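You operate a simulated robot arm through the tools that you are given. There is no shell and no other tool. Be economical: measure what you need, move in short steps, check, and stop when the job is done.

You run a simulated two-armed robot. Do the job below in one go: nothing can be reset, and whatever is moved stays where it is left.

## Task
Pick up the blue block with the largest size on its label from the second shelf from the bottom of the orange rack with one hand, pass it to the other hand and put it on the second shelf from the bottom of the blue rack. Set down upright: blue block.
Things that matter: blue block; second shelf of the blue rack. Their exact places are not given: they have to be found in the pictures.

It is judged by the outcome, as a careful person would: the job done as asked, and still so three seconds after it is handed in. It fails if anything else is knocked over, pushed out of place, dropped, spilled or broken.

## Robot
Two 7-joint arms with two-finger parallel grippers on one trunk, on a base that drives. Base frame: it is fixed to the floor where the robot stands at the start and does not move with it; the origin is under the middle of the robot, x ahead of it, y to its left, z up; the surface under the hand at the start is at about z = 0.7. Lengths are in m, angles in degrees, forces in N, time in s.
The left shoulder is at the start at [0.071, 0.185, 1.005], the right one opposite. With the tool pointing down near the work surface each hand reaches from about 0.32 to 0.76 m from the robot's upright axis, wherever it stands, measured 20 degrees to its own side. Places, roughly: second shelf of the blue rack [0.5, 1, 0.7]. Payload 3.91 kg a hand.
The tool frame of a hand sits at the grasp point between the pads (the TCP): z along the fingers, y along the line on which they close. The tips reach 0.03 m beyond it. The gripper opens to 0.11 m. The fingers are 0.02 m wide and 0.01 m thick; the gripper's body (0.048 by 0.112 m) begins 0.055 m behind the TCP.
Orientation is told as [roll, pitch, yaw] about the base's x, y, z axes, in that order, counted from this pose: with the fingers straight down and closing along the base's y, the tool's x points along the base's -x, its y along +y and its z along -z.

## Interface
- The arms move only by the tool servo_tool. It takes "left_increments", "right_increments" or both (then of equal length, played together; a hand with none holds still); each is a list that holds one entry, the list of rows, each a list of 7 numbers: the shift along the tool's x, y, z in m, then the turn, a rotation vector about the tool's x, y, z in degrees, then the gripper command, from -1 (shut) to 1 (fully open), values between in proportion. In form: [[[tx, ty, tz, ax, ay, az, gripper], ...]]. A call has 1 to 20 rows; each row shifts and turns the commanded pose from where the row before left it, along the tool's axes as they then stand. Each row takes 0.2 s and may step no farther than 0.05 m and 8.6 degrees from the row before; otherwise, or with a gripper value out of range, the whole call is refused. Where a pose cannot be reached the arm comes as near as it can. A force on the tool above 40 N (or 10 N above the force at the start of the call, whichever is more), or a blocked arm, ends the call early, and 0.2 s more pass. The fingers move at their own pace (about 0.072 m/s each) and stop on an object; they squeeze with about 21 N. The grip force told is the motor's: it shows also when the fingers shut on nothing. Time passes only in rows, and 0.2 s behind the last, so rows that do not move let the fingers close. It gives the time, the measured TCP pose, the force on the tool (base axes), the opening and the grip force at its end, in the units of the frame above (readings bear some noise), with the torque about the TCP (base axes, N m) and any sound that the robot's microphone picked up, and new pictures: "pictures" is both (left out), scene, wrist or none (wrist: the cameras of the hands that moved).
- Cameras (640 x 400 px; columns grow to the right, rows downward): "scene" is now at [0.2205, 0.0423, 1.1908]; the picture's right is [0.41, -0.91, 0.01], its down [-0.48, -0.22, -0.85] and it looks along [0.78, 0.34, -0.53] (base axes); focal length 214 px, centre (320, 200). "left" rides on the left gripper at [0.072, -0.017, -0.103] in its tool frame; the picture's right is [0.23, 0.97, 0.00], its down [-0.76, 0.18, -0.62] and it looks along [-0.61, 0.14, 0.78] (tool axes); focal length 222 px, centre (320, 200). "right" rides on the right gripper at [0.072, 0.017, -0.103] in its tool frame; the picture's right is [-0.23, 0.97, 0.00], its down [-0.76, -0.18, -0.62] and it looks along [-0.61, -0.14, 0.78] (tool axes); focal length 222 px, centre (320, 200).
- lift_body(by): slides the trunk up (or, below 0, down) by that many m; the arms and the scene camera ride with it, the base frame stays. It gives what a move gives, with no picture.
- roll_base(legs): drives the robot by 1 to 6 legs, each [ahead, left, turn to the left] in m, m and degrees, along the robot's own axes; the way and the turn of a leg run together, so that a leg with both is an arc; at most 1.5 m and 180 degrees a leg. The arms and the cameras ride along, it lands a little off, and it stops where it bumps. It gives what a move gives, and a new picture of the scene camera.
- turn_head(pan, tilt): turns the head with the scene camera to pan (to the left, within 80 degrees either way) and tilt (down, from -29 to 69), counted from straight ahead of the robot. It gives what a move gives, and a new picture of the scene camera.
- measure_at(camera, pixels): for up to 12 pixels [column, row] of the newest picture of that camera ("zoom" is the newest enlarged one), the place [x, y, z] in the base frame of the surface seen there, good to about 0.002 m. The clock stands still meanwhile.
- inspect(camera, box): a new picture of the part [left, top, right, bottom] of that camera's present view, enlarged. The clock stands still meanwhile.
- hand_in(): hands the job in; it is judged then, once.

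Go step by step. Measure first, check grasps and placings, and put right what went wrong. The budget is 80 turns and 260 pictures, counting those below and the enlarged ones. Unless the task says otherwise, let go and move clear before handing in, and close with one line.

The tools are called after ">>>" as a command line: name --argument value ..., lists and objects as JSON in quotes. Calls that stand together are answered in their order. servo_tool: Moves the arms, as the interface text tells. Its arguments: {"type":"object","properties":{"left_increments":{"type":"array","items":{"type":"array","items":{"type":"array","items":{"type":"number"}}}},"right_increments":{"type":"array","items":{"type":"array","items":{"type":"array","items":{"type":"number"}}}},"pictures":{"type":"string","enum":["both","scene","wrist","none"]}},"required":[]} The other tools are called the same way: lift_body (by) slides the trunk up or down; roll_base (legs) drives the base; turn_head (pan, tilt) turns the head that bears the scene camera; measure_at (camera, pixels) gives the place of the surface under pixels of a picture; inspect (camera, box) takes an enlarged picture of a part of a camera's view; hand_in () hands the job in.

At the start:

```text
time: 0.0
left_tcp_pos: [0.2143, 0.287, 1.0284]
left_tool_rot: [-0.2, -0.9, -0.1]
left_contact_force: [0.2, -0.6, -0.3]
left_torque: [0.01, 0.01, 0.03]
left_opening: 0.1098
left_grip_force: 0.0
right_tcp_pos: [0.5315, 0.0462, 0.904]
right_tool_rot: [-0.2, -0.9, 0.0]
right_contact_force: [-0.2, -0.7, -1.2]
right_torque: [0.03, 0.01, 0.03]
right_opening: 0.11
right_grip_force: 0.0
trunk travel left (down, up): [-0.263, 0.251]
robot x, y, heading: [-0.0002, -0.0005, 0.0]
head pan, tilt: [80.2, 68.8]
```

scene: 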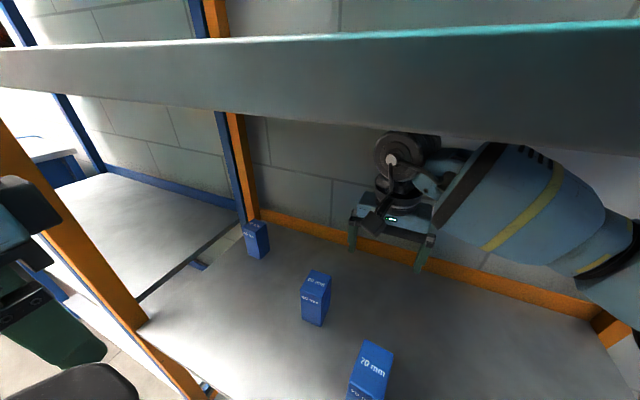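
right: 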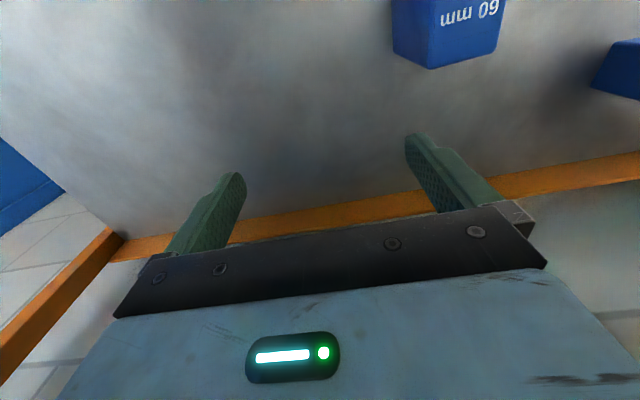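
left: 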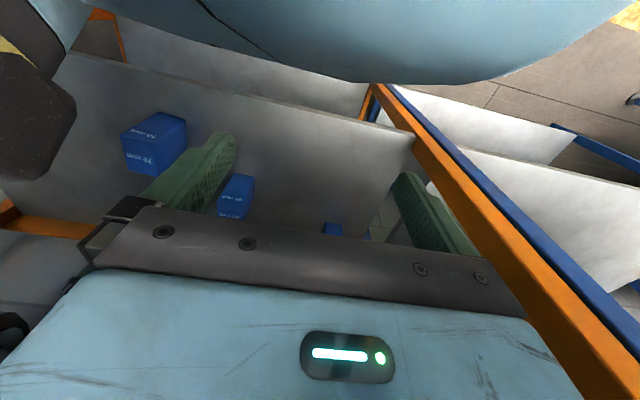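

The scene shows three blue blocks at about (256,240), (316,298) and (370,372). I'll enlarge their labels and measure places.

>>> inspect --camera "scene" --box '[220, 200, 420, 400]'

>>> measure_at --camera "scene" --pixels '[[256, 224], [257, 250], [318, 277], [312, 310], [372, 355], [365, 385], [300, 250], [150, 200], [240, 100], [300, 70], [230, 150], [130, 300]]'

```text
2.00 times, centred on (320, 300) of scene
```

zoom: 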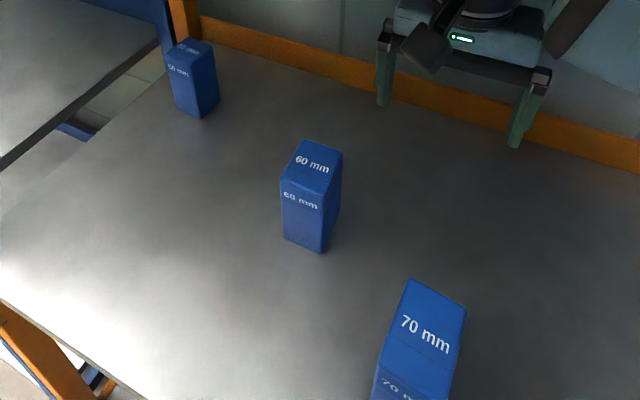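

```text
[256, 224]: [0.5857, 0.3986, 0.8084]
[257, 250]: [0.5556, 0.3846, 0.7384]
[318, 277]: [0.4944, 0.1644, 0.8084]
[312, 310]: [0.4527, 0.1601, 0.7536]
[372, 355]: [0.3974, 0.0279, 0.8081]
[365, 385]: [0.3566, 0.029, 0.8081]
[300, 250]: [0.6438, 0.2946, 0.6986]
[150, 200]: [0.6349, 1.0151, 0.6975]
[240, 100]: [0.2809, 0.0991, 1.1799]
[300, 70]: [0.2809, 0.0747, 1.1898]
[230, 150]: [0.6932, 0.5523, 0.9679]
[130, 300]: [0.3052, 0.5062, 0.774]
```

The 70 mm block is near (0.38, 0.03) on the 0.70 m shelf. I'll turn the head right to check for more blocks and see the shelf edges.

>>> turn_head --pan -20 --tilt 50

```text
time: 1.8
left_tcp_pos: [0.2241, 0.285, 1.0266]
left_tool_rot: [-0.1, -0.3, 0.0]
left_contact_force: [-1.4, -0.3, 0.2]
left_torque: [0.04, 0.0, -0.02]
left_opening: 0.11
left_grip_force: 0.0
right_tcp_pos: [0.5414, 0.0441, 0.899]
right_tool_rot: [-0.1, -0.3, 0.0]
right_contact_force: [-0.9, 0.0, -0.4]
right_torque: [0.01, 0.02, -0.01]
right_opening: 0.11
right_grip_force: 0.1
trunk travel left (down, up): [-0.263, 0.251]
robot x, y, heading: [-0.0005, -0.0016, -0.1]
head pan, tilt: [-20.0, 50.0]
```

scene: 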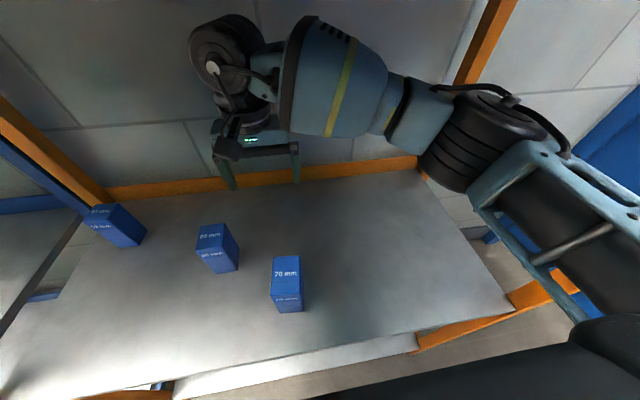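

Three blocks are on this shelf; the 70 mm one (287,284) is largest. I'll enlarge it and measure its top corners and the shelf edges.

>>> inspect --camera "scene" --box '[180, 200, 380, 325]'

>>> measure_at --camera "scene" --pixels '[[275, 258], [297, 257], [300, 291], [273, 292], [200, 226], [222, 225], [235, 248], [205, 254], [350, 345], [120, 390], [512, 308], [240, 385]]'

>>> measure_at --camera "right" --pixels '[[400, 5], [500, 5], [430, 60], [460, 10]]'

```text
3.20 times, centred on (280, 262) of scene
```

zoom: 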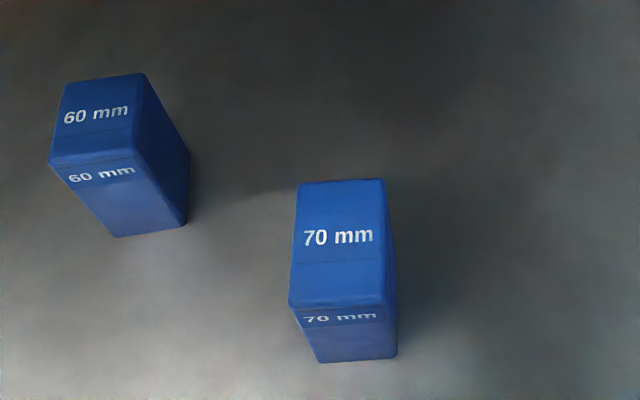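

```text
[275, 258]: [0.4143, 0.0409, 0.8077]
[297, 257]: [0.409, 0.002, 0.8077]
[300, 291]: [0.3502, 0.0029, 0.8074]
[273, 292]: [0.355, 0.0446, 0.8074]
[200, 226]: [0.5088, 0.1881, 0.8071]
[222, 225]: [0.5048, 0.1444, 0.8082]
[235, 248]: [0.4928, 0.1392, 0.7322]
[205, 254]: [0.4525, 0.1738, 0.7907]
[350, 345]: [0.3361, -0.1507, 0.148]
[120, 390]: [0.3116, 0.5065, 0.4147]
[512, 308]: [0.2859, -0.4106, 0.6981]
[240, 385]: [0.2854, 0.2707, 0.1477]
```

```text
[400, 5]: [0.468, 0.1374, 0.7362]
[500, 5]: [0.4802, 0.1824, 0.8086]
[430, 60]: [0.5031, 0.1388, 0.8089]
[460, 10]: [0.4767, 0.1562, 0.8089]
```

The block spans about x 0.35–0.416, y 0.00–0.046, top at 0.808. Next I look toward the left, for the blue rack and the upper shelf.

>>> turn_head --pan 60 --tilt 25

```text
time: 3.3
left_tcp_pos: [0.2211, 0.284, 1.0279]
left_tool_rot: [0.0, -0.6, 0.1]
left_contact_force: [-0.5, -0.6, -0.3]
left_torque: [-0.01, 0.03, -0.01]
left_opening: 0.1099
left_grip_force: 0.1
right_tcp_pos: [0.538, 0.0443, 0.9012]
right_tool_rot: [0.0, -0.5, 0.1]
right_contact_force: [0.3, 0.6, 0.3]
right_torque: [0.01, 0.02, 0.0]
right_opening: 0.1098
right_grip_force: 0.2
trunk travel left (down, up): [-0.263, 0.251]
robot x, y, heading: [0.0002, 0.0009, 0.0]
head pan, tilt: [60.0, 25.0]
```

scene: 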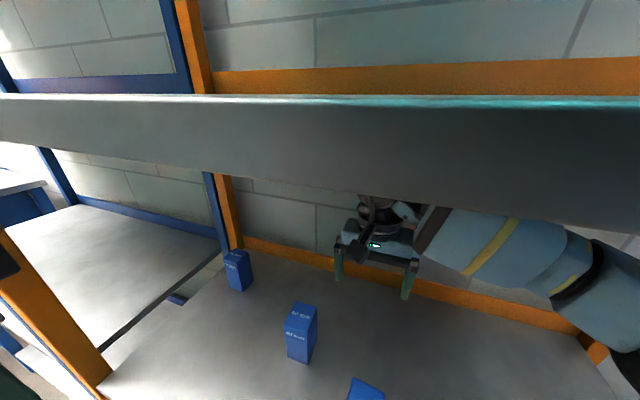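

The view shows the upper shelf beam and the blue rack bay at left. I'll measure the beam, upper shelf and blue rack shelf.

>>> measure_at --camera "scene" --pixels '[[300, 100], [300, 110], [300, 183], [300, 175], [100, 120], [100, 145], [150, 230], [30, 230], [200, 235], [90, 335], [210, 200], [60, 195]]'

>>> inspect --camera "scene" --box '[0, 0, 640, 400]'

```text
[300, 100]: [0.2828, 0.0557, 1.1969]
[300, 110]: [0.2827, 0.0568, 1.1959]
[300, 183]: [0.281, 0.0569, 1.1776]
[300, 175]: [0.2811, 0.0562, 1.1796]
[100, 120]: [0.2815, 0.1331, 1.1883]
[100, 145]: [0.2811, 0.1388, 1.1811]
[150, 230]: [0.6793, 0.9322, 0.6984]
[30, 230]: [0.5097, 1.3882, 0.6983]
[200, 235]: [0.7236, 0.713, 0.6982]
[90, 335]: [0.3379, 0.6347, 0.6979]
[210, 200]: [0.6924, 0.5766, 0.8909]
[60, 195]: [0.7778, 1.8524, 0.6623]
```

```text
1.00 times, centred on (320, 200) of scene (not enlarged: the box is as wide or as high as the picture)
```

zoom: 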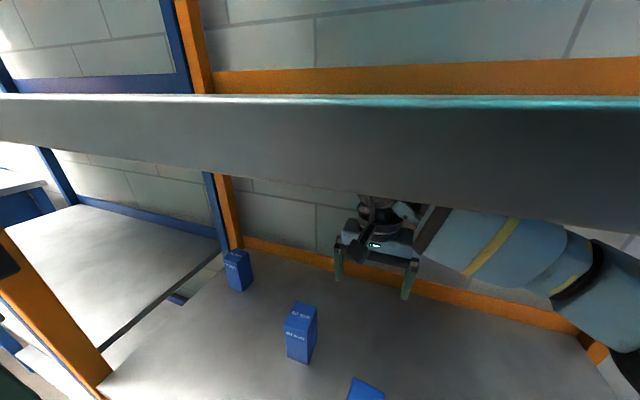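

The upper shelf is at z≈1.177–1.197 and the blue shelf at z≈0.698, level with this one. I'll back the base 0.145 m, which brings the right hand, arm shape unchanged, over the 70 mm block.

>>> roll_base --legs '[[-0.145, -0.018, 0]]'

>>> turn_head --pan 0 --tilt 45

>>> servo_tool --right_increments '[[[0, 0, 0, 0, 0, 0, 1]]]' --pictures "both"

```text
time: 4.0
left_tcp_pos: [0.22, 0.2818, 1.0274]
left_tool_rot: [0.2, -0.4, 0.0]
left_contact_force: [-0.2, -0.1, 0.3]
left_torque: [-0.01, 0.02, 0.0]
left_opening: 0.11
left_grip_force: 0.0
right_tcp_pos: [0.5363, 0.0411, 0.9001]
right_tool_rot: [0.0, -0.5, -0.2]
right_contact_force: [0.3, 0.1, 0.3]
right_torque: [-0.01, 0.01, 0.02]
right_opening: 0.1098
right_grip_force: 0.2
trunk travel left (down, up): [-0.263, 0.251]
robot x, y, heading: [-0.0047, 0.0024, -0.2]
head pan, tilt: [60.0, 25.0]
stopped in leg 1: the robot was blocked; the commanded pose is now the measured one
```

scene: 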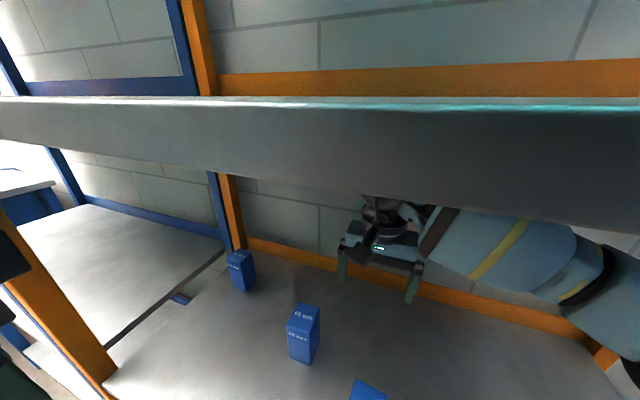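

```text
time: 5.3
left_tcp_pos: [0.229, 0.284, 1.0259]
left_tool_rot: [0.0, 0.1, -0.1]
left_contact_force: [-0.2, 0.5, 0.5]
left_torque: [-0.01, 0.01, 0.02]
left_opening: 0.1102
left_grip_force: 0.1
right_tcp_pos: [0.5446, 0.0436, 0.8944]
right_tool_rot: [0.0, -0.1, 0.1]
right_contact_force: [0.3, 0.2, 0.0]
right_torque: [0.01, -0.01, -0.01]
right_opening: 0.1099
right_grip_force: 0.0
trunk travel left (down, up): [-0.263, 0.251]
robot x, y, heading: [-0.0039, 0.0005, -0.2]
head pan, tilt: [0.0, 45.0]
```

scene: 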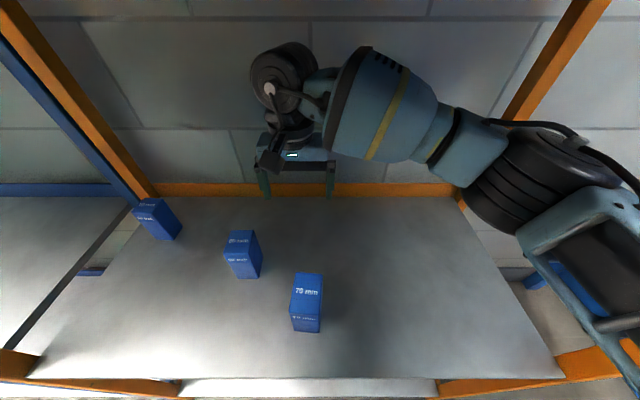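

```text
time: 5.7
left_tcp_pos: [0.2275, 0.285, 1.0261]
left_tool_rot: [0.1, 0.1, 0.0]
left_contact_force: [-0.4, -0.2, 0.8]
left_torque: [-0.02, 0.01, 0.01]
left_opening: 0.11
left_grip_force: 0.1
right_tcp_pos: [0.5442, 0.0437, 0.8952]
right_tool_rot: [0.0, 0.0, 0.0]
right_contact_force: [-0.5, 0.1, -0.2]
right_torque: [0.03, 0.0, 0.01]
right_opening: 0.1102
right_grip_force: 0.1
trunk travel left (down, up): [-0.263, 0.251]
robot x, y, heading: [-0.0025, 0.0028, -0.2]
head pan, tilt: [0.0, 45.0]
```

scene: 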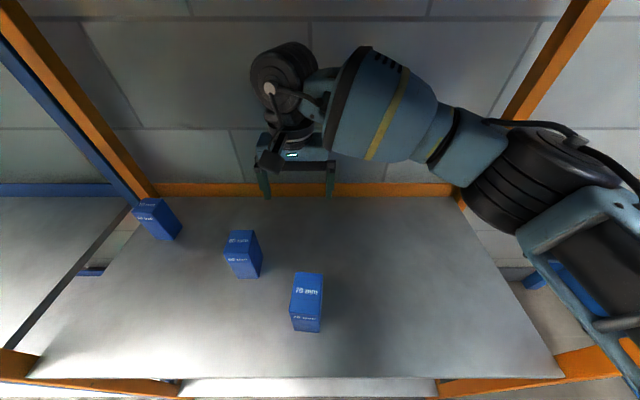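
right: 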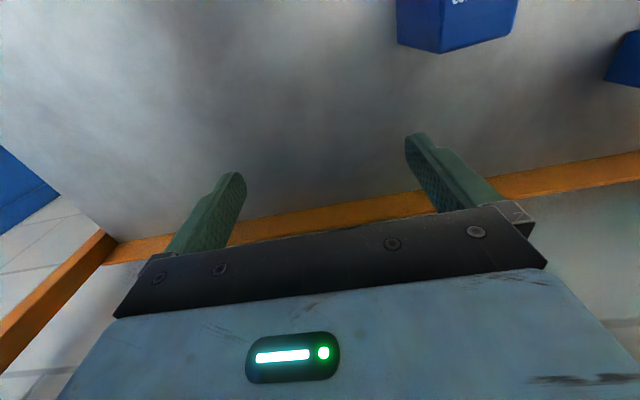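

The base was blocked after 5 mm backward. I'll measure the right arm and front uprights to see whether the arm or something behind it blocked.

>>> measure_at --camera "scene" --pixels '[[540, 160], [600, 230], [560, 270], [620, 380], [500, 390], [400, 60], [430, 160], [545, 40], [630, 300], [540, 285], [20, 365], [625, 180]]'

>>> turn_head --pan -75 --tilt 40

```text
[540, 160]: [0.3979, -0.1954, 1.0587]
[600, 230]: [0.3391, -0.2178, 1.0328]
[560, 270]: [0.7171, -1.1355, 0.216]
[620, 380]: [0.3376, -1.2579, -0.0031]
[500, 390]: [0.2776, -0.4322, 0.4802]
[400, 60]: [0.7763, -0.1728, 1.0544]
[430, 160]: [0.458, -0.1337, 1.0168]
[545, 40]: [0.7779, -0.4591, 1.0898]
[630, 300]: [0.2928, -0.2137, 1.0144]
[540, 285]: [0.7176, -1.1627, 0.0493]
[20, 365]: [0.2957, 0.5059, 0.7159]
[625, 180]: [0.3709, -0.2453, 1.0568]
```

```text
time: 7.1
left_tcp_pos: [0.2205, 0.2851, 1.0278]
left_tool_rot: [-0.1, -0.3, 0.0]
left_contact_force: [-0.3, 0.0, 0.1]
left_torque: [0.0, 0.0, 0.0]
left_opening: 0.1099
left_grip_force: 0.0
right_tcp_pos: [0.5386, 0.0444, 0.9001]
right_tool_rot: [-0.1, -0.4, 0.0]
right_contact_force: [-0.3, 0.1, 0.2]
right_torque: [0.03, 0.0, 0.0]
right_opening: 0.11
right_grip_force: 0.0
trunk travel left (down, up): [-0.263, 0.251]
robot x, y, heading: [-0.0002, -0.0011, 0.3]
head pan, tilt: [-75.0, 40.0]
```

scene: 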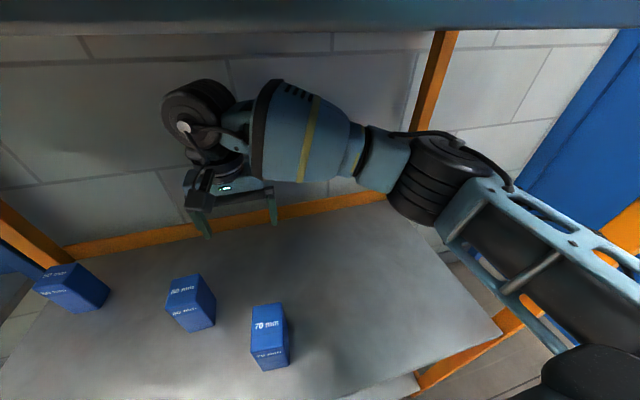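

The arm sits clear under the upper shelf, so the block is likely behind the base or was a transient. I'll try a short straight-back leg.

>>> roll_base --legs '[[-0.05, 0, 0]]'

```text
time: 8.1
left_tcp_pos: [0.1776, 0.2824, 1.0267]
left_tool_rot: [0.0, 0.0, 0.0]
left_contact_force: [-0.8, -0.1, 0.0]
left_torque: [0.01, 0.01, 0.03]
left_opening: 0.11
left_grip_force: 0.0
right_tcp_pos: [0.494, 0.0433, 0.8962]
right_tool_rot: [0.0, -0.1, 0.0]
right_contact_force: [0.0, -0.1, -0.3]
right_torque: [0.02, 0.02, 0.02]
right_opening: 0.1101
right_grip_force: 0.1
trunk travel left (down, up): [-0.263, 0.251]
robot x, y, heading: [-0.0531, 0.0022, 0.0]
head pan, tilt: [-75.0, 40.0]
```

scene: 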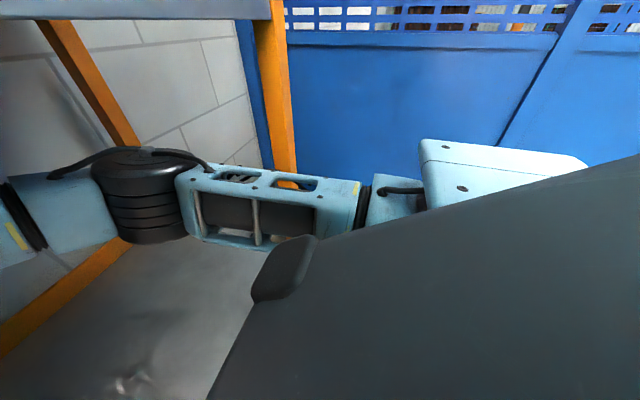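

Moving back works now (x −0.053), and the head really needed more time to turn. I'll go back 0.09 m more, then view the block again.

>>> roll_base --legs '[[-0.095, -0.018, 0]]'

>>> turn_head --pan 0 --tilt 50

>>> servo_tool --right_increments '[[[0, 0, 0, 0, 0, 0, 1], [0, 0, 0, 0, 0, 0, 1], [0, 0, 0, 0, 0, 0, 1], [0, 0, 0, 0, 0, 0, 1], [0, 0, 0, 0, 0, 0, 1]]]' --pictures "both"

```text
time: 9.2
left_tcp_pos: [0.0837, 0.2663, 1.0246]
left_tool_rot: [-0.1, 0.1, -0.1]
left_contact_force: [0.6, -0.1, -0.2]
left_torque: [-0.02, -0.02, -0.05]
left_opening: 0.1101
left_grip_force: 0.0
right_tcp_pos: [0.3998, 0.0248, 0.8974]
right_tool_rot: [0.0, 0.0, -0.1]
right_contact_force: [0.3, 0.3, 0.1]
right_torque: [0.0, -0.01, 0.01]
right_opening: 0.1101
right_grip_force: 0.1
trunk travel left (down, up): [-0.263, 0.251]
robot x, y, heading: [-0.1442, -0.0146, 0.0]
head pan, tilt: [-75.0, 40.0]
```

scene: 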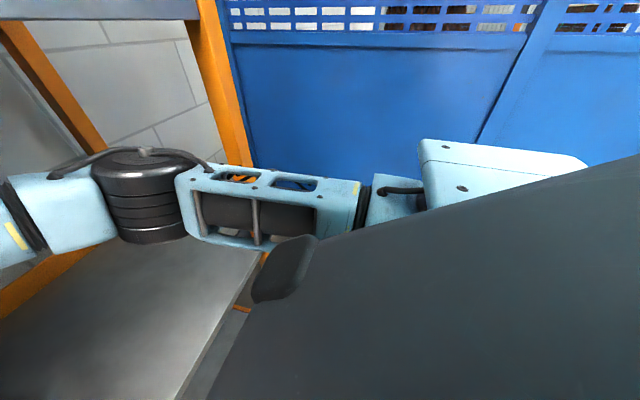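

```text
time: 10.7
left_tcp_pos: [0.0855, 0.2655, 1.0253]
left_tool_rot: [0.1, 0.1, -0.1]
left_contact_force: [0.2, -0.9, -0.3]
left_torque: [0.0, 0.0, 0.0]
left_opening: 0.11
left_grip_force: 0.0
right_tcp_pos: [0.4011, 0.025, 0.8941]
right_tool_rot: [0.0, 0.0, 0.0]
right_contact_force: [0.5, 0.1, 0.0]
right_torque: [-0.02, 0.02, 0.01]
right_opening: 0.11
right_grip_force: 0.1
trunk travel left (down, up): [-0.263, 0.251]
robot x, y, heading: [-0.1447, -0.0205, 0.1]
head pan, tilt: [0.0, 50.0]
```

scene: 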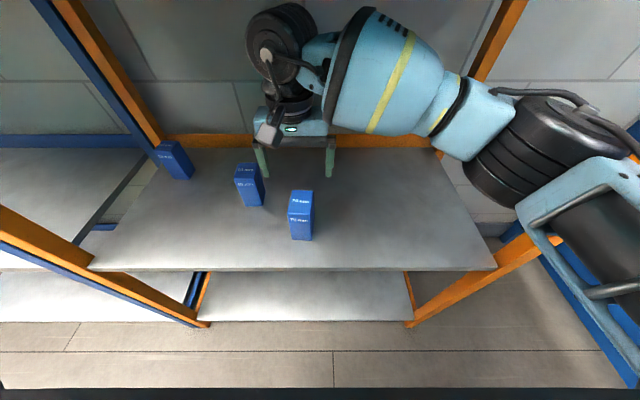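

```text
time: 11.9
left_tcp_pos: [0.0848, 0.2655, 1.0265]
left_tool_rot: [0.0, 0.2, -0.1]
left_contact_force: [-0.3, 0.1, -0.3]
left_torque: [0.0, -0.05, -0.02]
left_opening: 0.1099
left_grip_force: 0.0
right_tcp_pos: [0.4013, 0.0239, 0.8958]
right_tool_rot: [-0.1, 0.0, 0.0]
right_contact_force: [-0.3, 0.2, 0.7]
right_torque: [-0.04, 0.0, -0.01]
right_opening: 0.1099
right_grip_force: 0.1
trunk travel left (down, up): [-0.263, 0.251]
robot x, y, heading: [-0.1472, -0.0193, -0.1]
head pan, tilt: [0.0, 50.0]
```

scene: 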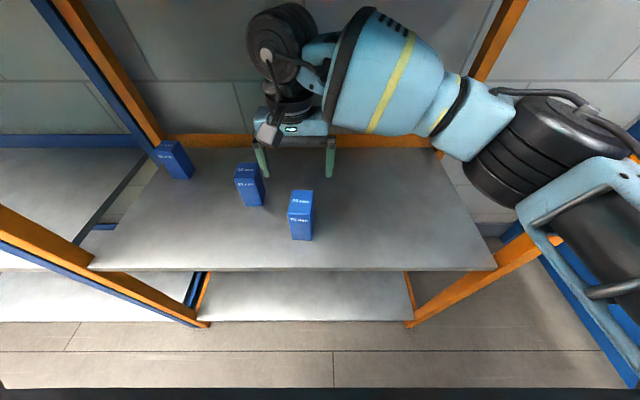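
right: 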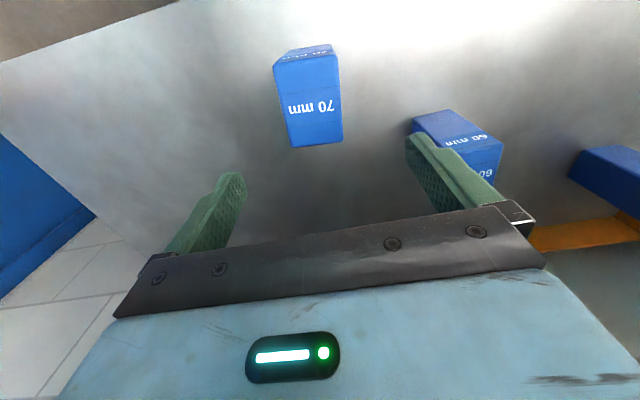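

The right camera now sees the 70 mm block's top (about 275–342, 58–146). I'll measure its corners for pose.

>>> inspect --camera "right" --box '[230, 20, 390, 160]'

>>> measure_at --camera "right" --pixels '[[278, 66], [334, 60], [340, 138], [293, 144], [306, 63], [317, 141], [338, 100], [285, 100], [400, 30]]'

>>> measure_at --camera "scene" --pixels '[[292, 192], [312, 192], [289, 213], [312, 213], [290, 237], [312, 238], [245, 172], [150, 200], [60, 170]]'

```text
2.86 times, centred on (310, 90) of right
```

zoom: 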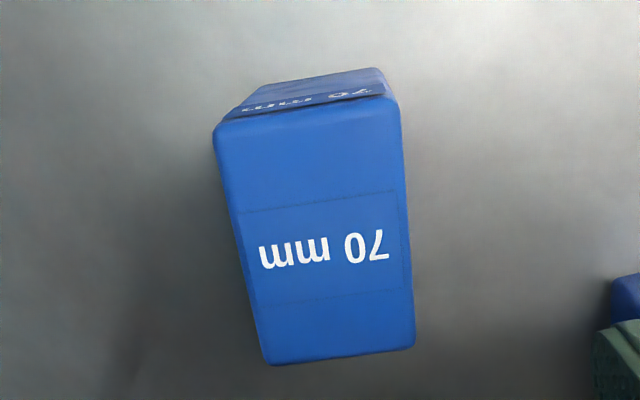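

```text
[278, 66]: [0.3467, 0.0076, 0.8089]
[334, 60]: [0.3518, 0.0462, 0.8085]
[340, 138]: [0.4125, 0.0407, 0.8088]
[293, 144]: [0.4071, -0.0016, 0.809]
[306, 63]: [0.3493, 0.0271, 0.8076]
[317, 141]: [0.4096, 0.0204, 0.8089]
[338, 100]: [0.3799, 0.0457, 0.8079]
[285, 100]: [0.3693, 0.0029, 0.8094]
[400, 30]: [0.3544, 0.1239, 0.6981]
```

```text
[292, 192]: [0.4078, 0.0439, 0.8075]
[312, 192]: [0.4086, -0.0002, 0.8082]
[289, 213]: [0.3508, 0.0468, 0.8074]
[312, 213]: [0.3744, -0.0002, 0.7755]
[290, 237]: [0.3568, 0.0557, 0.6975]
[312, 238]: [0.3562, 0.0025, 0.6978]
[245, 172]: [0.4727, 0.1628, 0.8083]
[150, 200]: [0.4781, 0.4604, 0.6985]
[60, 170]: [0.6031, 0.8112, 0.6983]
```

Block yaw ≈ −6.5°, top centre (0.380, 0.0235, 0.808). I'll align the right hand slightly forward of centre and descend to grip the upper part, fingers closing across the 45 mm width.

>>> servo_tool --right_increments '[[[0.01, -0.002, 0, 0, 0, 6.5, 1], [0, 0, 0.03, 0, 0, 0, 1], [0, 0, 0.03, 0, 0, 0, 1], [0, 0, 0.025, 0, 0, 0, 1], [0, 0, 0.022, 0, 0, 0, 1], [0, 0, 0, 0, 0, 0, 1]]]' --pictures "both"

```text
time: 13.3
left_tcp_pos: [0.0855, 0.2653, 1.026]
left_tool_rot: [0.0, 0.1, 0.0]
left_contact_force: [0.0, 0.6, 0.0]
left_torque: [0.02, -0.01, 0.03]
left_opening: 0.11
left_grip_force: 0.0
right_tcp_pos: [0.3919, 0.0236, 0.7881]
right_tool_rot: [0.1, -0.1, -6.6]
right_contact_force: [-0.7, -1.1, -0.7]
right_torque: [0.01, -0.01, 0.0]
right_opening: 0.11
right_grip_force: 0.0
trunk travel left (down, up): [-0.263, 0.251]
robot x, y, heading: [-0.1421, -0.0193, -0.6]
head pan, tilt: [0.0, 50.0]
```

scene: 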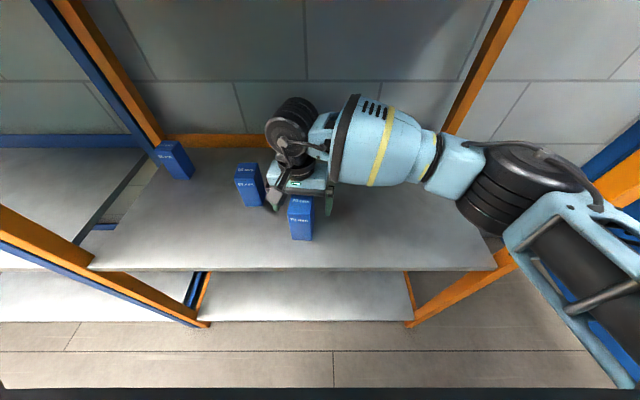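
right: 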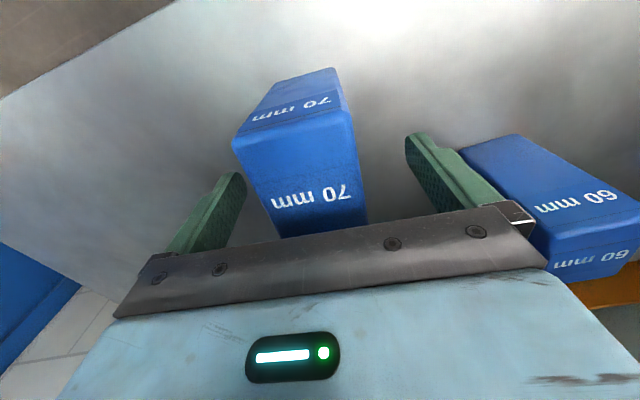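

The fingers straddle the block evenly. I'll close the right gripper.

>>> servo_tool --right_increments '[[[0, 0, 0, 0, 0, 0, -1], [0, 0, 0, 0, 0, 0, -1], [0, 0, 0, 0, 0, 0, -1], [0, 0, 0, 0, 0, 0, -1], [0, 0, 0, 0, 0, 0, -1]]]' --pictures "wrist"

```text
time: 14.5
left_tcp_pos: [0.0848, 0.2667, 1.0249]
left_tool_rot: [-0.1, 0.2, -0.1]
left_contact_force: [-0.4, -0.8, 0.6]
left_torque: [-0.01, -0.01, 0.0]
left_opening: 0.11
left_grip_force: 0.1
right_tcp_pos: [0.3927, 0.023, 0.7885]
right_tool_rot: [0.1, 0.0, -6.7]
right_contact_force: [0.2, -0.3, -0.3]
right_torque: [-0.01, -0.05, 0.02]
right_opening: 0.0499
right_grip_force: 21.0
trunk travel left (down, up): [-0.263, 0.251]
robot x, y, heading: [-0.1456, -0.0213, -0.1]
head pan, tilt: [0.0, 50.0]
```

right: 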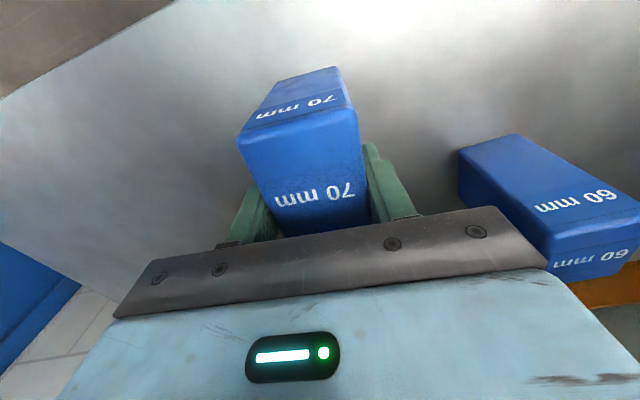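

Gripped at 0.050 m with 21 N. I'll lift 0.09 m and check.

>>> servo_tool --right_increments '[[[0, 0, -0.02, 0, 0, 0, -1], [0, 0, -0.03, 0, 0, 0, -1], [0, 0, -0.03, 0, 0, 0, -1], [0, 0, -0.01, 0, 0, 0, -1]]]' --pictures "both"

```text
time: 15.5
left_tcp_pos: [0.0842, 0.2669, 1.0264]
left_tool_rot: [0.0, 0.0, -0.1]
left_contact_force: [0.6, -1.1, 0.5]
left_torque: [0.0, 0.0, -0.02]
left_opening: 0.1101
left_grip_force: 0.1
right_tcp_pos: [0.3919, 0.0227, 0.8795]
right_tool_rot: [0.0, 0.0, -6.6]
right_contact_force: [0.5, 0.2, -3.2]
right_torque: [0.0, -0.03, 0.0]
right_opening: 0.05
right_grip_force: 20.8
trunk travel left (down, up): [-0.263, 0.251]
robot x, y, heading: [-0.1481, -0.0201, -0.1]
head pan, tilt: [0.0, 50.0]
```

scene: 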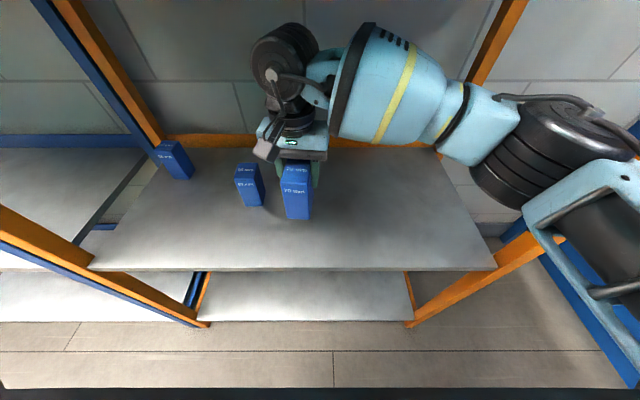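
right: 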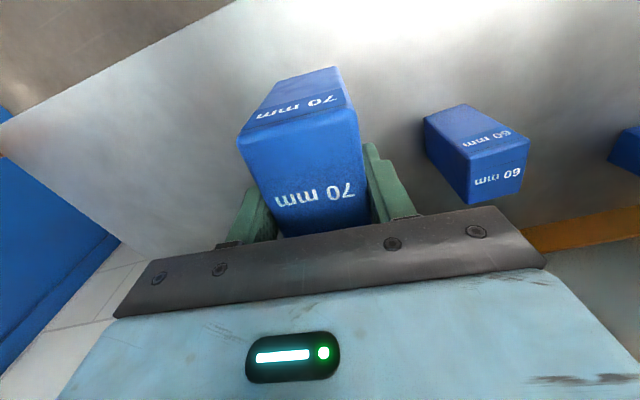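

The block is lifted cleanly (−3.2 N). I'll back the robot 0.4 m out of the rack into free space.

>>> roll_base --legs '[[-0.2, 0, 0], [-0.22, 0, 0]]'

```text
time: 18.3
left_tcp_pos: [-0.3301, 0.2663, 1.0249]
left_tool_rot: [0.0, 0.0, -0.2]
left_contact_force: [-1.0, 0.4, -0.3]
left_torque: [0.05, -0.01, -0.01]
left_opening: 0.11
left_grip_force: 0.0
right_tcp_pos: [-0.0242, 0.0225, 0.8787]
right_tool_rot: [0.0, 0.0, -6.7]
right_contact_force: [-0.1, -0.1, -3.1]
right_torque: [-0.06, -0.01, 0.03]
right_opening: 0.0499
right_grip_force: 21.0
trunk travel left (down, up): [-0.263, 0.251]
robot x, y, heading: [-0.5612, -0.0178, -0.5]
head pan, tilt: [0.0, 50.0]
```

scene: 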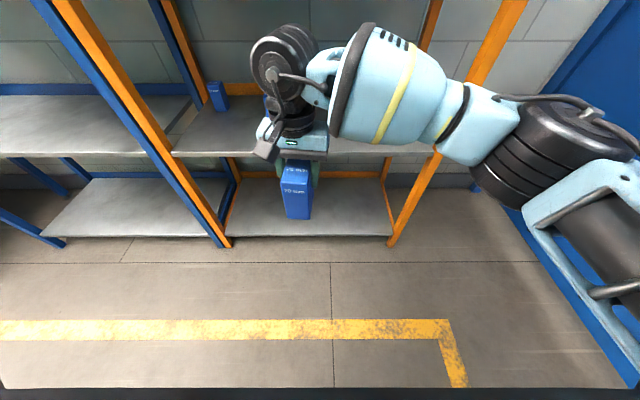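

Robot is now at x −0.56 in open space with the block held. I'll bring the right hand a little left and up, and turn the left hand to point forward and 30° down.

>>> servo_tool --left_increments '[[[-0.04, 0, 0, 0, 0, 6.7, 1], [-0.04, 0, 0, 0, 0, 0, 1], [-0.04, 0, 0, 0, 0, 0, 1], [-0.03, 0, 0, 0, 0, 0, 1], [0, 0, 0, 0, -8.5, 0, 1], [0, 0, 0, 0, -8.5, 0, 1], [0, 0, 0, 0, -8.5, 0, 1], [0, 0, 0, 0, -8.5, 0, 1], [0, 0, 0, 0, -8.5, 0, 1], [0, 0, 0, 0, -8.5, 0, 1], [0, 0, 0, 0, -8.5, 0, 1], [0, 0, 0, 0, 0, 0, 1]]]' --right_increments '[[[0, 0.02, -0.01, 0, 0, 0, -1], [0, 0.02, -0.02, 0, 0, 0, -1], [0, 0.02, -0.02, 0, 0, 0, -1], [0, 0, 0, 0, 0, 0, -1], [0, 0, 0, 0, 0, 0, -1], [0, 0, 0, 0, 0, 0, -1], [0, 0, 0, 0, 0, 0, -1], [0, 0, 0, 0, 0, 0, -1], [0, 0, 0, 0, 0, 0, -1], [0, 0, 0, 0, 0, 0, -1], [0, 0, 0, 0, 0, 0, -1], [0, 0, 0, 0, 0, 0, -1]]]' --pictures "both"

```text
time: 20.9
left_tcp_pos: [-0.1242, 0.2674, 1.0777]
left_tool_rot: [-0.1, -59.4, -6.8]
left_contact_force: [0.0, 0.5, 0.2]
left_torque: [-0.02, -0.04, 0.01]
left_opening: 0.1101
left_grip_force: 0.0
left hand out of reach, approached as far as the arm can: row 9, 10, 11
right_tcp_pos: [-0.0154, 0.0831, 0.9296]
right_tool_rot: [0.0, -0.1, -6.8]
right_contact_force: [0.0, 0.3, -2.2]
right_torque: [-0.04, -0.03, 0.01]
right_opening: 0.05
right_grip_force: 20.7
trunk travel left (down, up): [-0.263, 0.251]
robot x, y, heading: [-0.5596, -0.0193, -0.3]
head pan, tilt: [0.0, 50.0]
```

scene: 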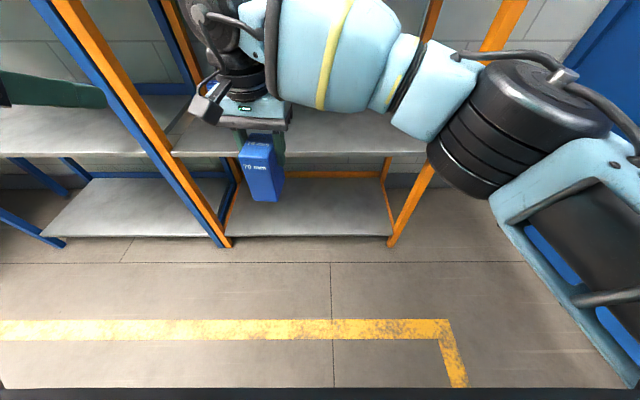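
right: 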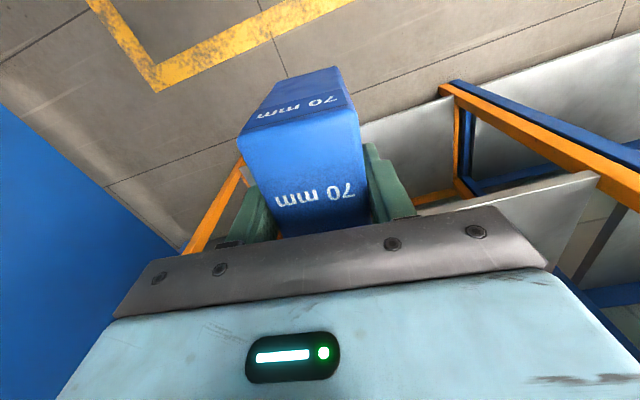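
left: 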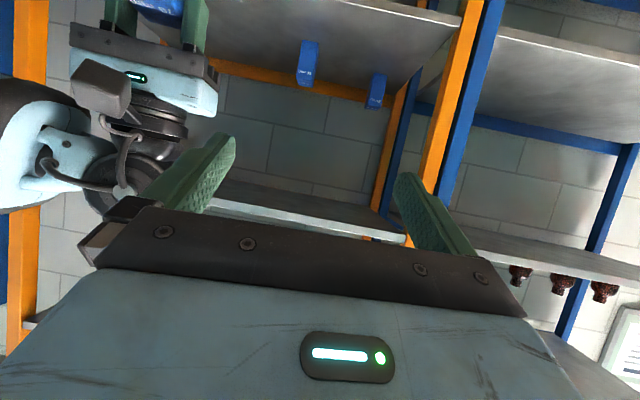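

The left hand is pitched −59° but drifted near its reach limit. I'll move it down beside the block's level, then check the reading.

>>> servo_tool --left_increments '[[[0.038, 0, 0.0144, 0, 0, 0, 1], [0.038, 0, 0.0144, 0, 0, 0, 1], [0.038, 0, 0.0144, 0, 0, 0, 1], [0, 0, 0, 0, 0, 0, 1]]]' --pictures "none"

>>> turn_head --pan 10 --tilt 38

```text
time: 21.9
left_tcp_pos: [-0.0812, 0.2894, 0.9984]
left_tool_rot: [-0.2, -59.4, -6.9]
left_contact_force: [0.1, -0.3, -1.0]
left_torque: [0.02, -0.02, -0.02]
left_opening: 0.1101
left_grip_force: 0.0
left hand out of reach, approached as far as the arm can: row 1, 2, 3
right_tcp_pos: [-0.0162, 0.0831, 0.9294]
right_tool_rot: [0.0, 0.0, -6.7]
right_contact_force: [0.3, 0.4, -2.9]
right_torque: [0.02, -0.04, 0.01]
right_opening: 0.05
right_grip_force: 21.1
trunk travel left (down, up): [-0.263, 0.251]
robot x, y, heading: [-0.5598, -0.0195, 0.1]
head pan, tilt: [0.0, 50.0]
```

```text
time: 22.7
left_tcp_pos: [-0.0816, 0.2899, 0.9981]
left_tool_rot: [-0.1, -59.3, -6.8]
left_contact_force: [0.3, -0.8, 1.4]
left_torque: [0.02, 0.01, 0.03]
left_opening: 0.11
left_grip_force: 0.1
right_tcp_pos: [-0.0172, 0.0836, 0.9288]
right_tool_rot: [0.0, -0.1, -6.6]
right_contact_force: [0.2, -0.5, -2.8]
right_torque: [-0.01, -0.01, 0.0]
right_opening: 0.05
right_grip_force: 21.1
trunk travel left (down, up): [-0.263, 0.251]
robot x, y, heading: [-0.5634, -0.0194, -0.0]
head pan, tilt: [10.0, 38.0]
```

scene: 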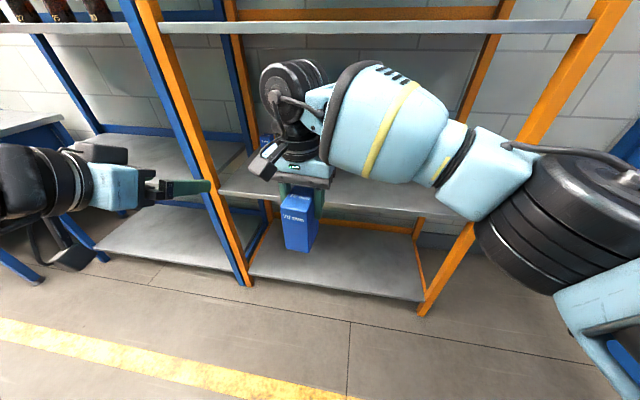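

The left hand is limited on the near side. I'll shift both hands forward ~0.12 m, where both reach better.

>>> servo_tool --left_increments '[[[-0.02, 0, 0.035, 0, 0, 0, 1], [-0.02, 0, 0.035, 0, 0, 0, 1], [-0.02, 0, 0.035, 0, 0, 0, 1], [0, 0, 0, 0, 0, 0, 1]]]' --right_increments '[[[-0.04, 0, 0, 0, 0, 0, -1], [-0.04, 0, 0, 0, 0, 0, -1], [-0.04, 0, 0, 0, 0, 0, -1], [0, 0, 0, 0, 0, 0, -1]]]' --pictures "scene"

```text
time: 23.4
left_tcp_pos: [0.0141, 0.2787, 0.9961]
left_tool_rot: [0.0, -59.4, -6.9]
left_contact_force: [-0.2, -0.2, 0.6]
left_torque: [-0.01, 0.03, -0.01]
left_opening: 0.11
left_grip_force: 0.1
right_tcp_pos: [0.1135, -0.0382, 0.9374]
right_tool_rot: [2.1, 0.6, -17.7]
right_contact_force: [-0.4, 0.7, -2.9]
right_torque: [-0.02, 0.01, -0.02]
right_opening: 0.0497
right_grip_force: 20.6
right hand out of reach, approached as far as the arm can: row 2, 3
trunk travel left (down, up): [-0.263, 0.251]
robot x, y, heading: [-0.559, -0.0161, -0.4]
head pan, tilt: [10.0, 38.0]
stopped in row 3 (right hand): the arm was blocked; the commanded pose is now the measured one
```

scene: 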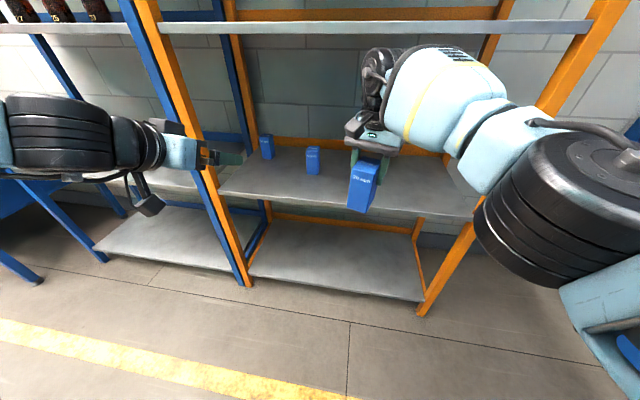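

The right arm ran to its reach limit and swung to yaw −18° (the block is still held). I'll draw it back a bit, level it, and yaw the left hand to match at −18°.

>>> servo_tool --right_increments '[[[0.03, 0.005, 0, 1, -0.3, 0, -1], [0.036, 0.005, 0, 1.1, -0.3, 0, -1], [0, 0, 0, 0, 0, 0, -1], [0, 0, 0, 0, 0, 0, -1]]]' --left_increments '[[[0, 0, 0, 4.8, 0, 2.8, 1], [0, 0, 0, 4.8, 0, 2.8, 1], [0, 0, 0, 0, 0, 0, 1], [0, 0, 0, 0, 0, 0, 1]]]' --pictures "scene"

```text
time: 24.4
left_tcp_pos: [0.0142, 0.2789, 0.9962]
left_tool_rot: [-0.2, -59.4, -18.0]
left_contact_force: [-0.4, -0.5, -0.2]
left_torque: [-0.01, 0.01, 0.0]
left_opening: 0.1103
left_grip_force: 0.2
right_tcp_pos: [0.0523, -0.006, 0.9387]
right_tool_rot: [-0.1, -0.2, -17.6]
right_contact_force: [-0.1, 0.1, -2.7]
right_torque: [-0.01, -0.04, -0.01]
right_opening: 0.0501
right_grip_force: 21.4
trunk travel left (down, up): [-0.263, 0.251]
robot x, y, heading: [-0.5622, -0.0187, -0.5]
head pan, tilt: [10.0, 38.0]
```

scene: 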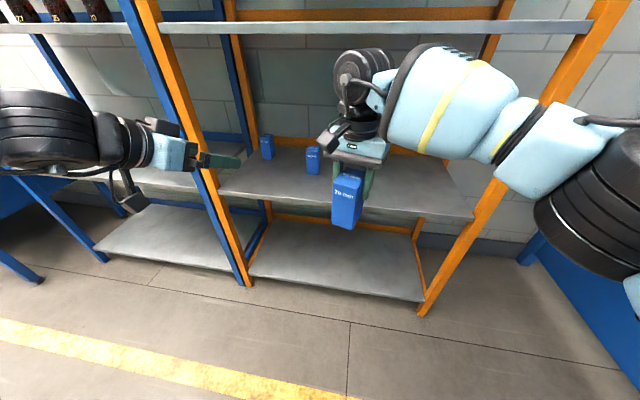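

Both hands are level and yawed −18°. Next, lower the left hand to the block's lower half and slide it sideways behind the block, stopping short to check.

>>> servo_tool --left_increments '[[[0.0298, 0, 0.021, 0, 0, 0, 1], [0.0298, 0, 0.021, 0, 0, 0, 1], [0.0298, 0, 0.021, 0, 0, 0, 1], [0, -0.04, 0, 0, 0, 0, 1], [0, -0.04, 0, 0, 0, 0, 1], [0, -0.04, 0, 0, 0, 0, 1], [0, -0.04, 0, 0, 0, 0, 1], [0, 0, 0, 0, 0, 0, 1]]]' --pictures "both"

```text
time: 26.2
left_tcp_pos: [-0.0287, 0.1231, 0.8861]
left_tool_rot: [-0.1, -59.4, -17.8]
left_contact_force: [-0.1, -0.2, 0.5]
left_torque: [0.01, 0.04, -0.03]
left_opening: 0.1097
left_grip_force: 0.1
right_tcp_pos: [0.054, -0.0049, 0.9384]
right_tool_rot: [-0.2, -0.1, -17.7]
right_contact_force: [-0.3, -0.1, -3.1]
right_torque: [-0.02, 0.0, 0.0]
right_opening: 0.0501
right_grip_force: 21.3
trunk travel left (down, up): [-0.263, 0.251]
robot x, y, heading: [-0.5556, -0.02, -0.2]
head pan, tilt: [10.0, 38.0]
```

scene: 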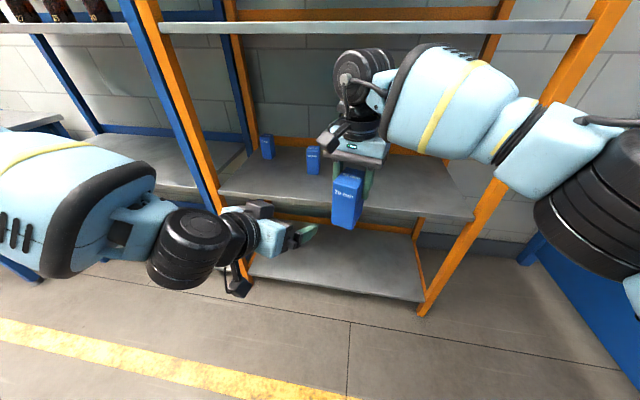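
left: 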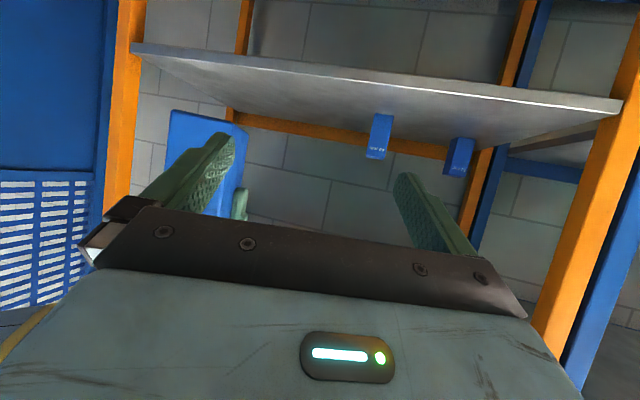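

The left hand is level with the block's lower half; ~0.097 m sideways and ~0.093 m forward remain. I'll go sideways first and check alignment.

>>> servo_tool --left_increments '[[[0, -0.032, 0, 0, 0, 0, 1], [0, -0.032, 0, 0, 0, 0, 1], [0, -0.032, 0, 0, 0, 0, 1], [0, 0, 0, 0, 0, 0, 1]]]' --pictures "both"

```text
time: 27.2
left_tcp_pos: [-0.0578, 0.035, 0.8877]
left_tool_rot: [0.0, -59.4, -18.0]
left_contact_force: [0.5, -0.4, 0.1]
left_torque: [-0.01, -0.01, 0.05]
left_opening: 0.11
left_grip_force: 0.1
right_tcp_pos: [0.0538, -0.0067, 0.9384]
right_tool_rot: [-0.1, 0.0, -17.5]
right_contact_force: [-0.2, -0.5, -2.8]
right_torque: [-0.01, -0.04, 0.04]
right_opening: 0.0499
right_grip_force: 21.1
trunk travel left (down, up): [-0.263, 0.251]
robot x, y, heading: [-0.5597, -0.0158, -0.1]
head pan, tilt: [10.0, 38.0]
```

scene: 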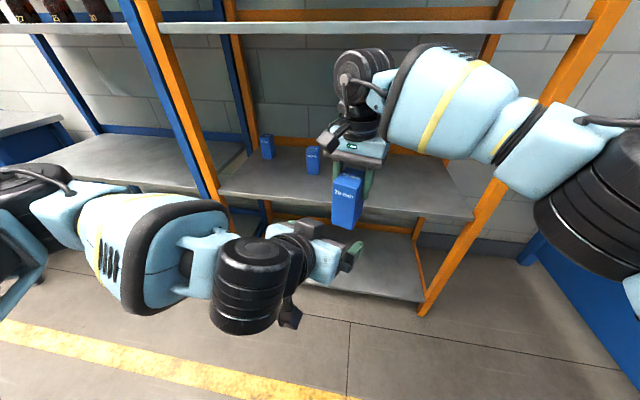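
left: 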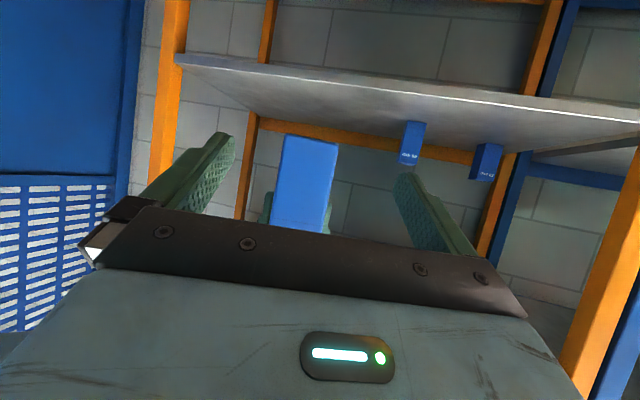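

The block (285–338, 137–230) appears between the left fingers. I'll measure its front face for alignment.

>>> measure_at --camera "left" --pixels '[[287, 140], [334, 145], [280, 180], [330, 185], [274, 220], [322, 225], [310, 160]]'

```text
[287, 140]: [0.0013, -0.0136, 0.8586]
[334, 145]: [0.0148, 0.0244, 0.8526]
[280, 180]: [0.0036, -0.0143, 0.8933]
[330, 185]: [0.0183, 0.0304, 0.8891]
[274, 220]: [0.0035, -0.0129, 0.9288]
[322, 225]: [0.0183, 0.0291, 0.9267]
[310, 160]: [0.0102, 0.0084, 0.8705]
```

Front face centre is ~(0.0105, 0.0078): I need 5 mm sideways and 0.096 m forward. Moving in with the fingers open.

>>> servo_tool --left_increments '[[[0, -0.005, 0, 0, 0, 0, 1], [-0.0122, 0, 0.0207, 0, 0, 0, 1], [-0.0122, 0, 0.0207, 0, 0, 0, 1], [-0.0122, 0, 0.0207, 0, 0, 0, 1], [-0.0122, 0, 0.0207, 0, 0, 0, 1], [0, 0, 0, 0, 0, 0, 1]]]' --pictures "both"

```text
time: 28.6
left_tcp_pos: [0.0179, 0.038, 0.8817]
left_tool_rot: [-0.2, -59.4, -18.2]
left_contact_force: [-11.3, -12.9, 1.1]
left_torque: [0.03, -0.1, -0.42]
left_opening: 0.1102
left_grip_force: 0.6
left hand out of reach, approached as far as the arm can: row 1, 2, 3, 4, 5
right_tcp_pos: [0.0543, -0.006, 0.9388]
right_tool_rot: [0.2, -0.2, -17.7]
right_contact_force: [11.6, 13.1, -2.5]
right_torque: [0.67, -0.59, -0.53]
right_opening: 0.05
right_grip_force: 20.8
trunk travel left (down, up): [-0.263, 0.251]
robot x, y, heading: [-0.5626, -0.0197, -0.3]
head pan, tilt: [10.0, 38.0]
```

scene: 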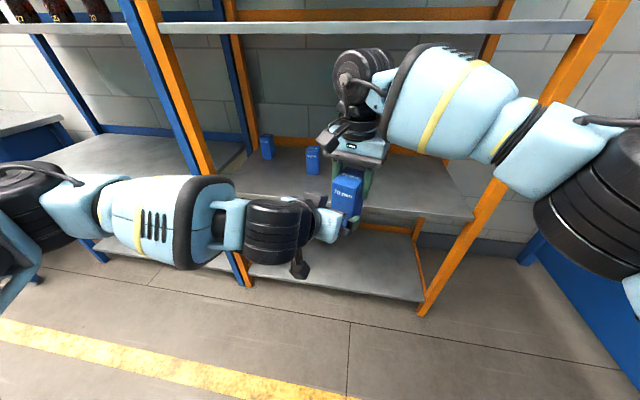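
left: 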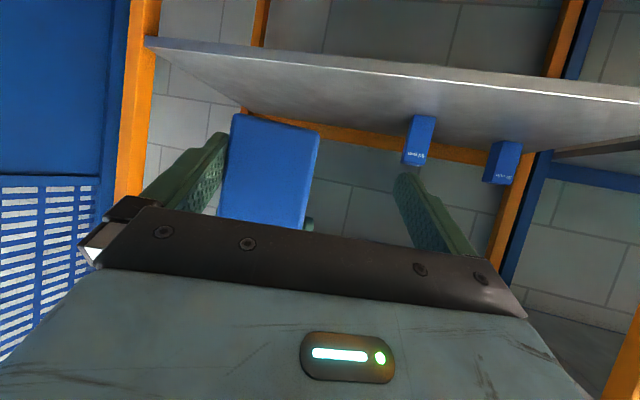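

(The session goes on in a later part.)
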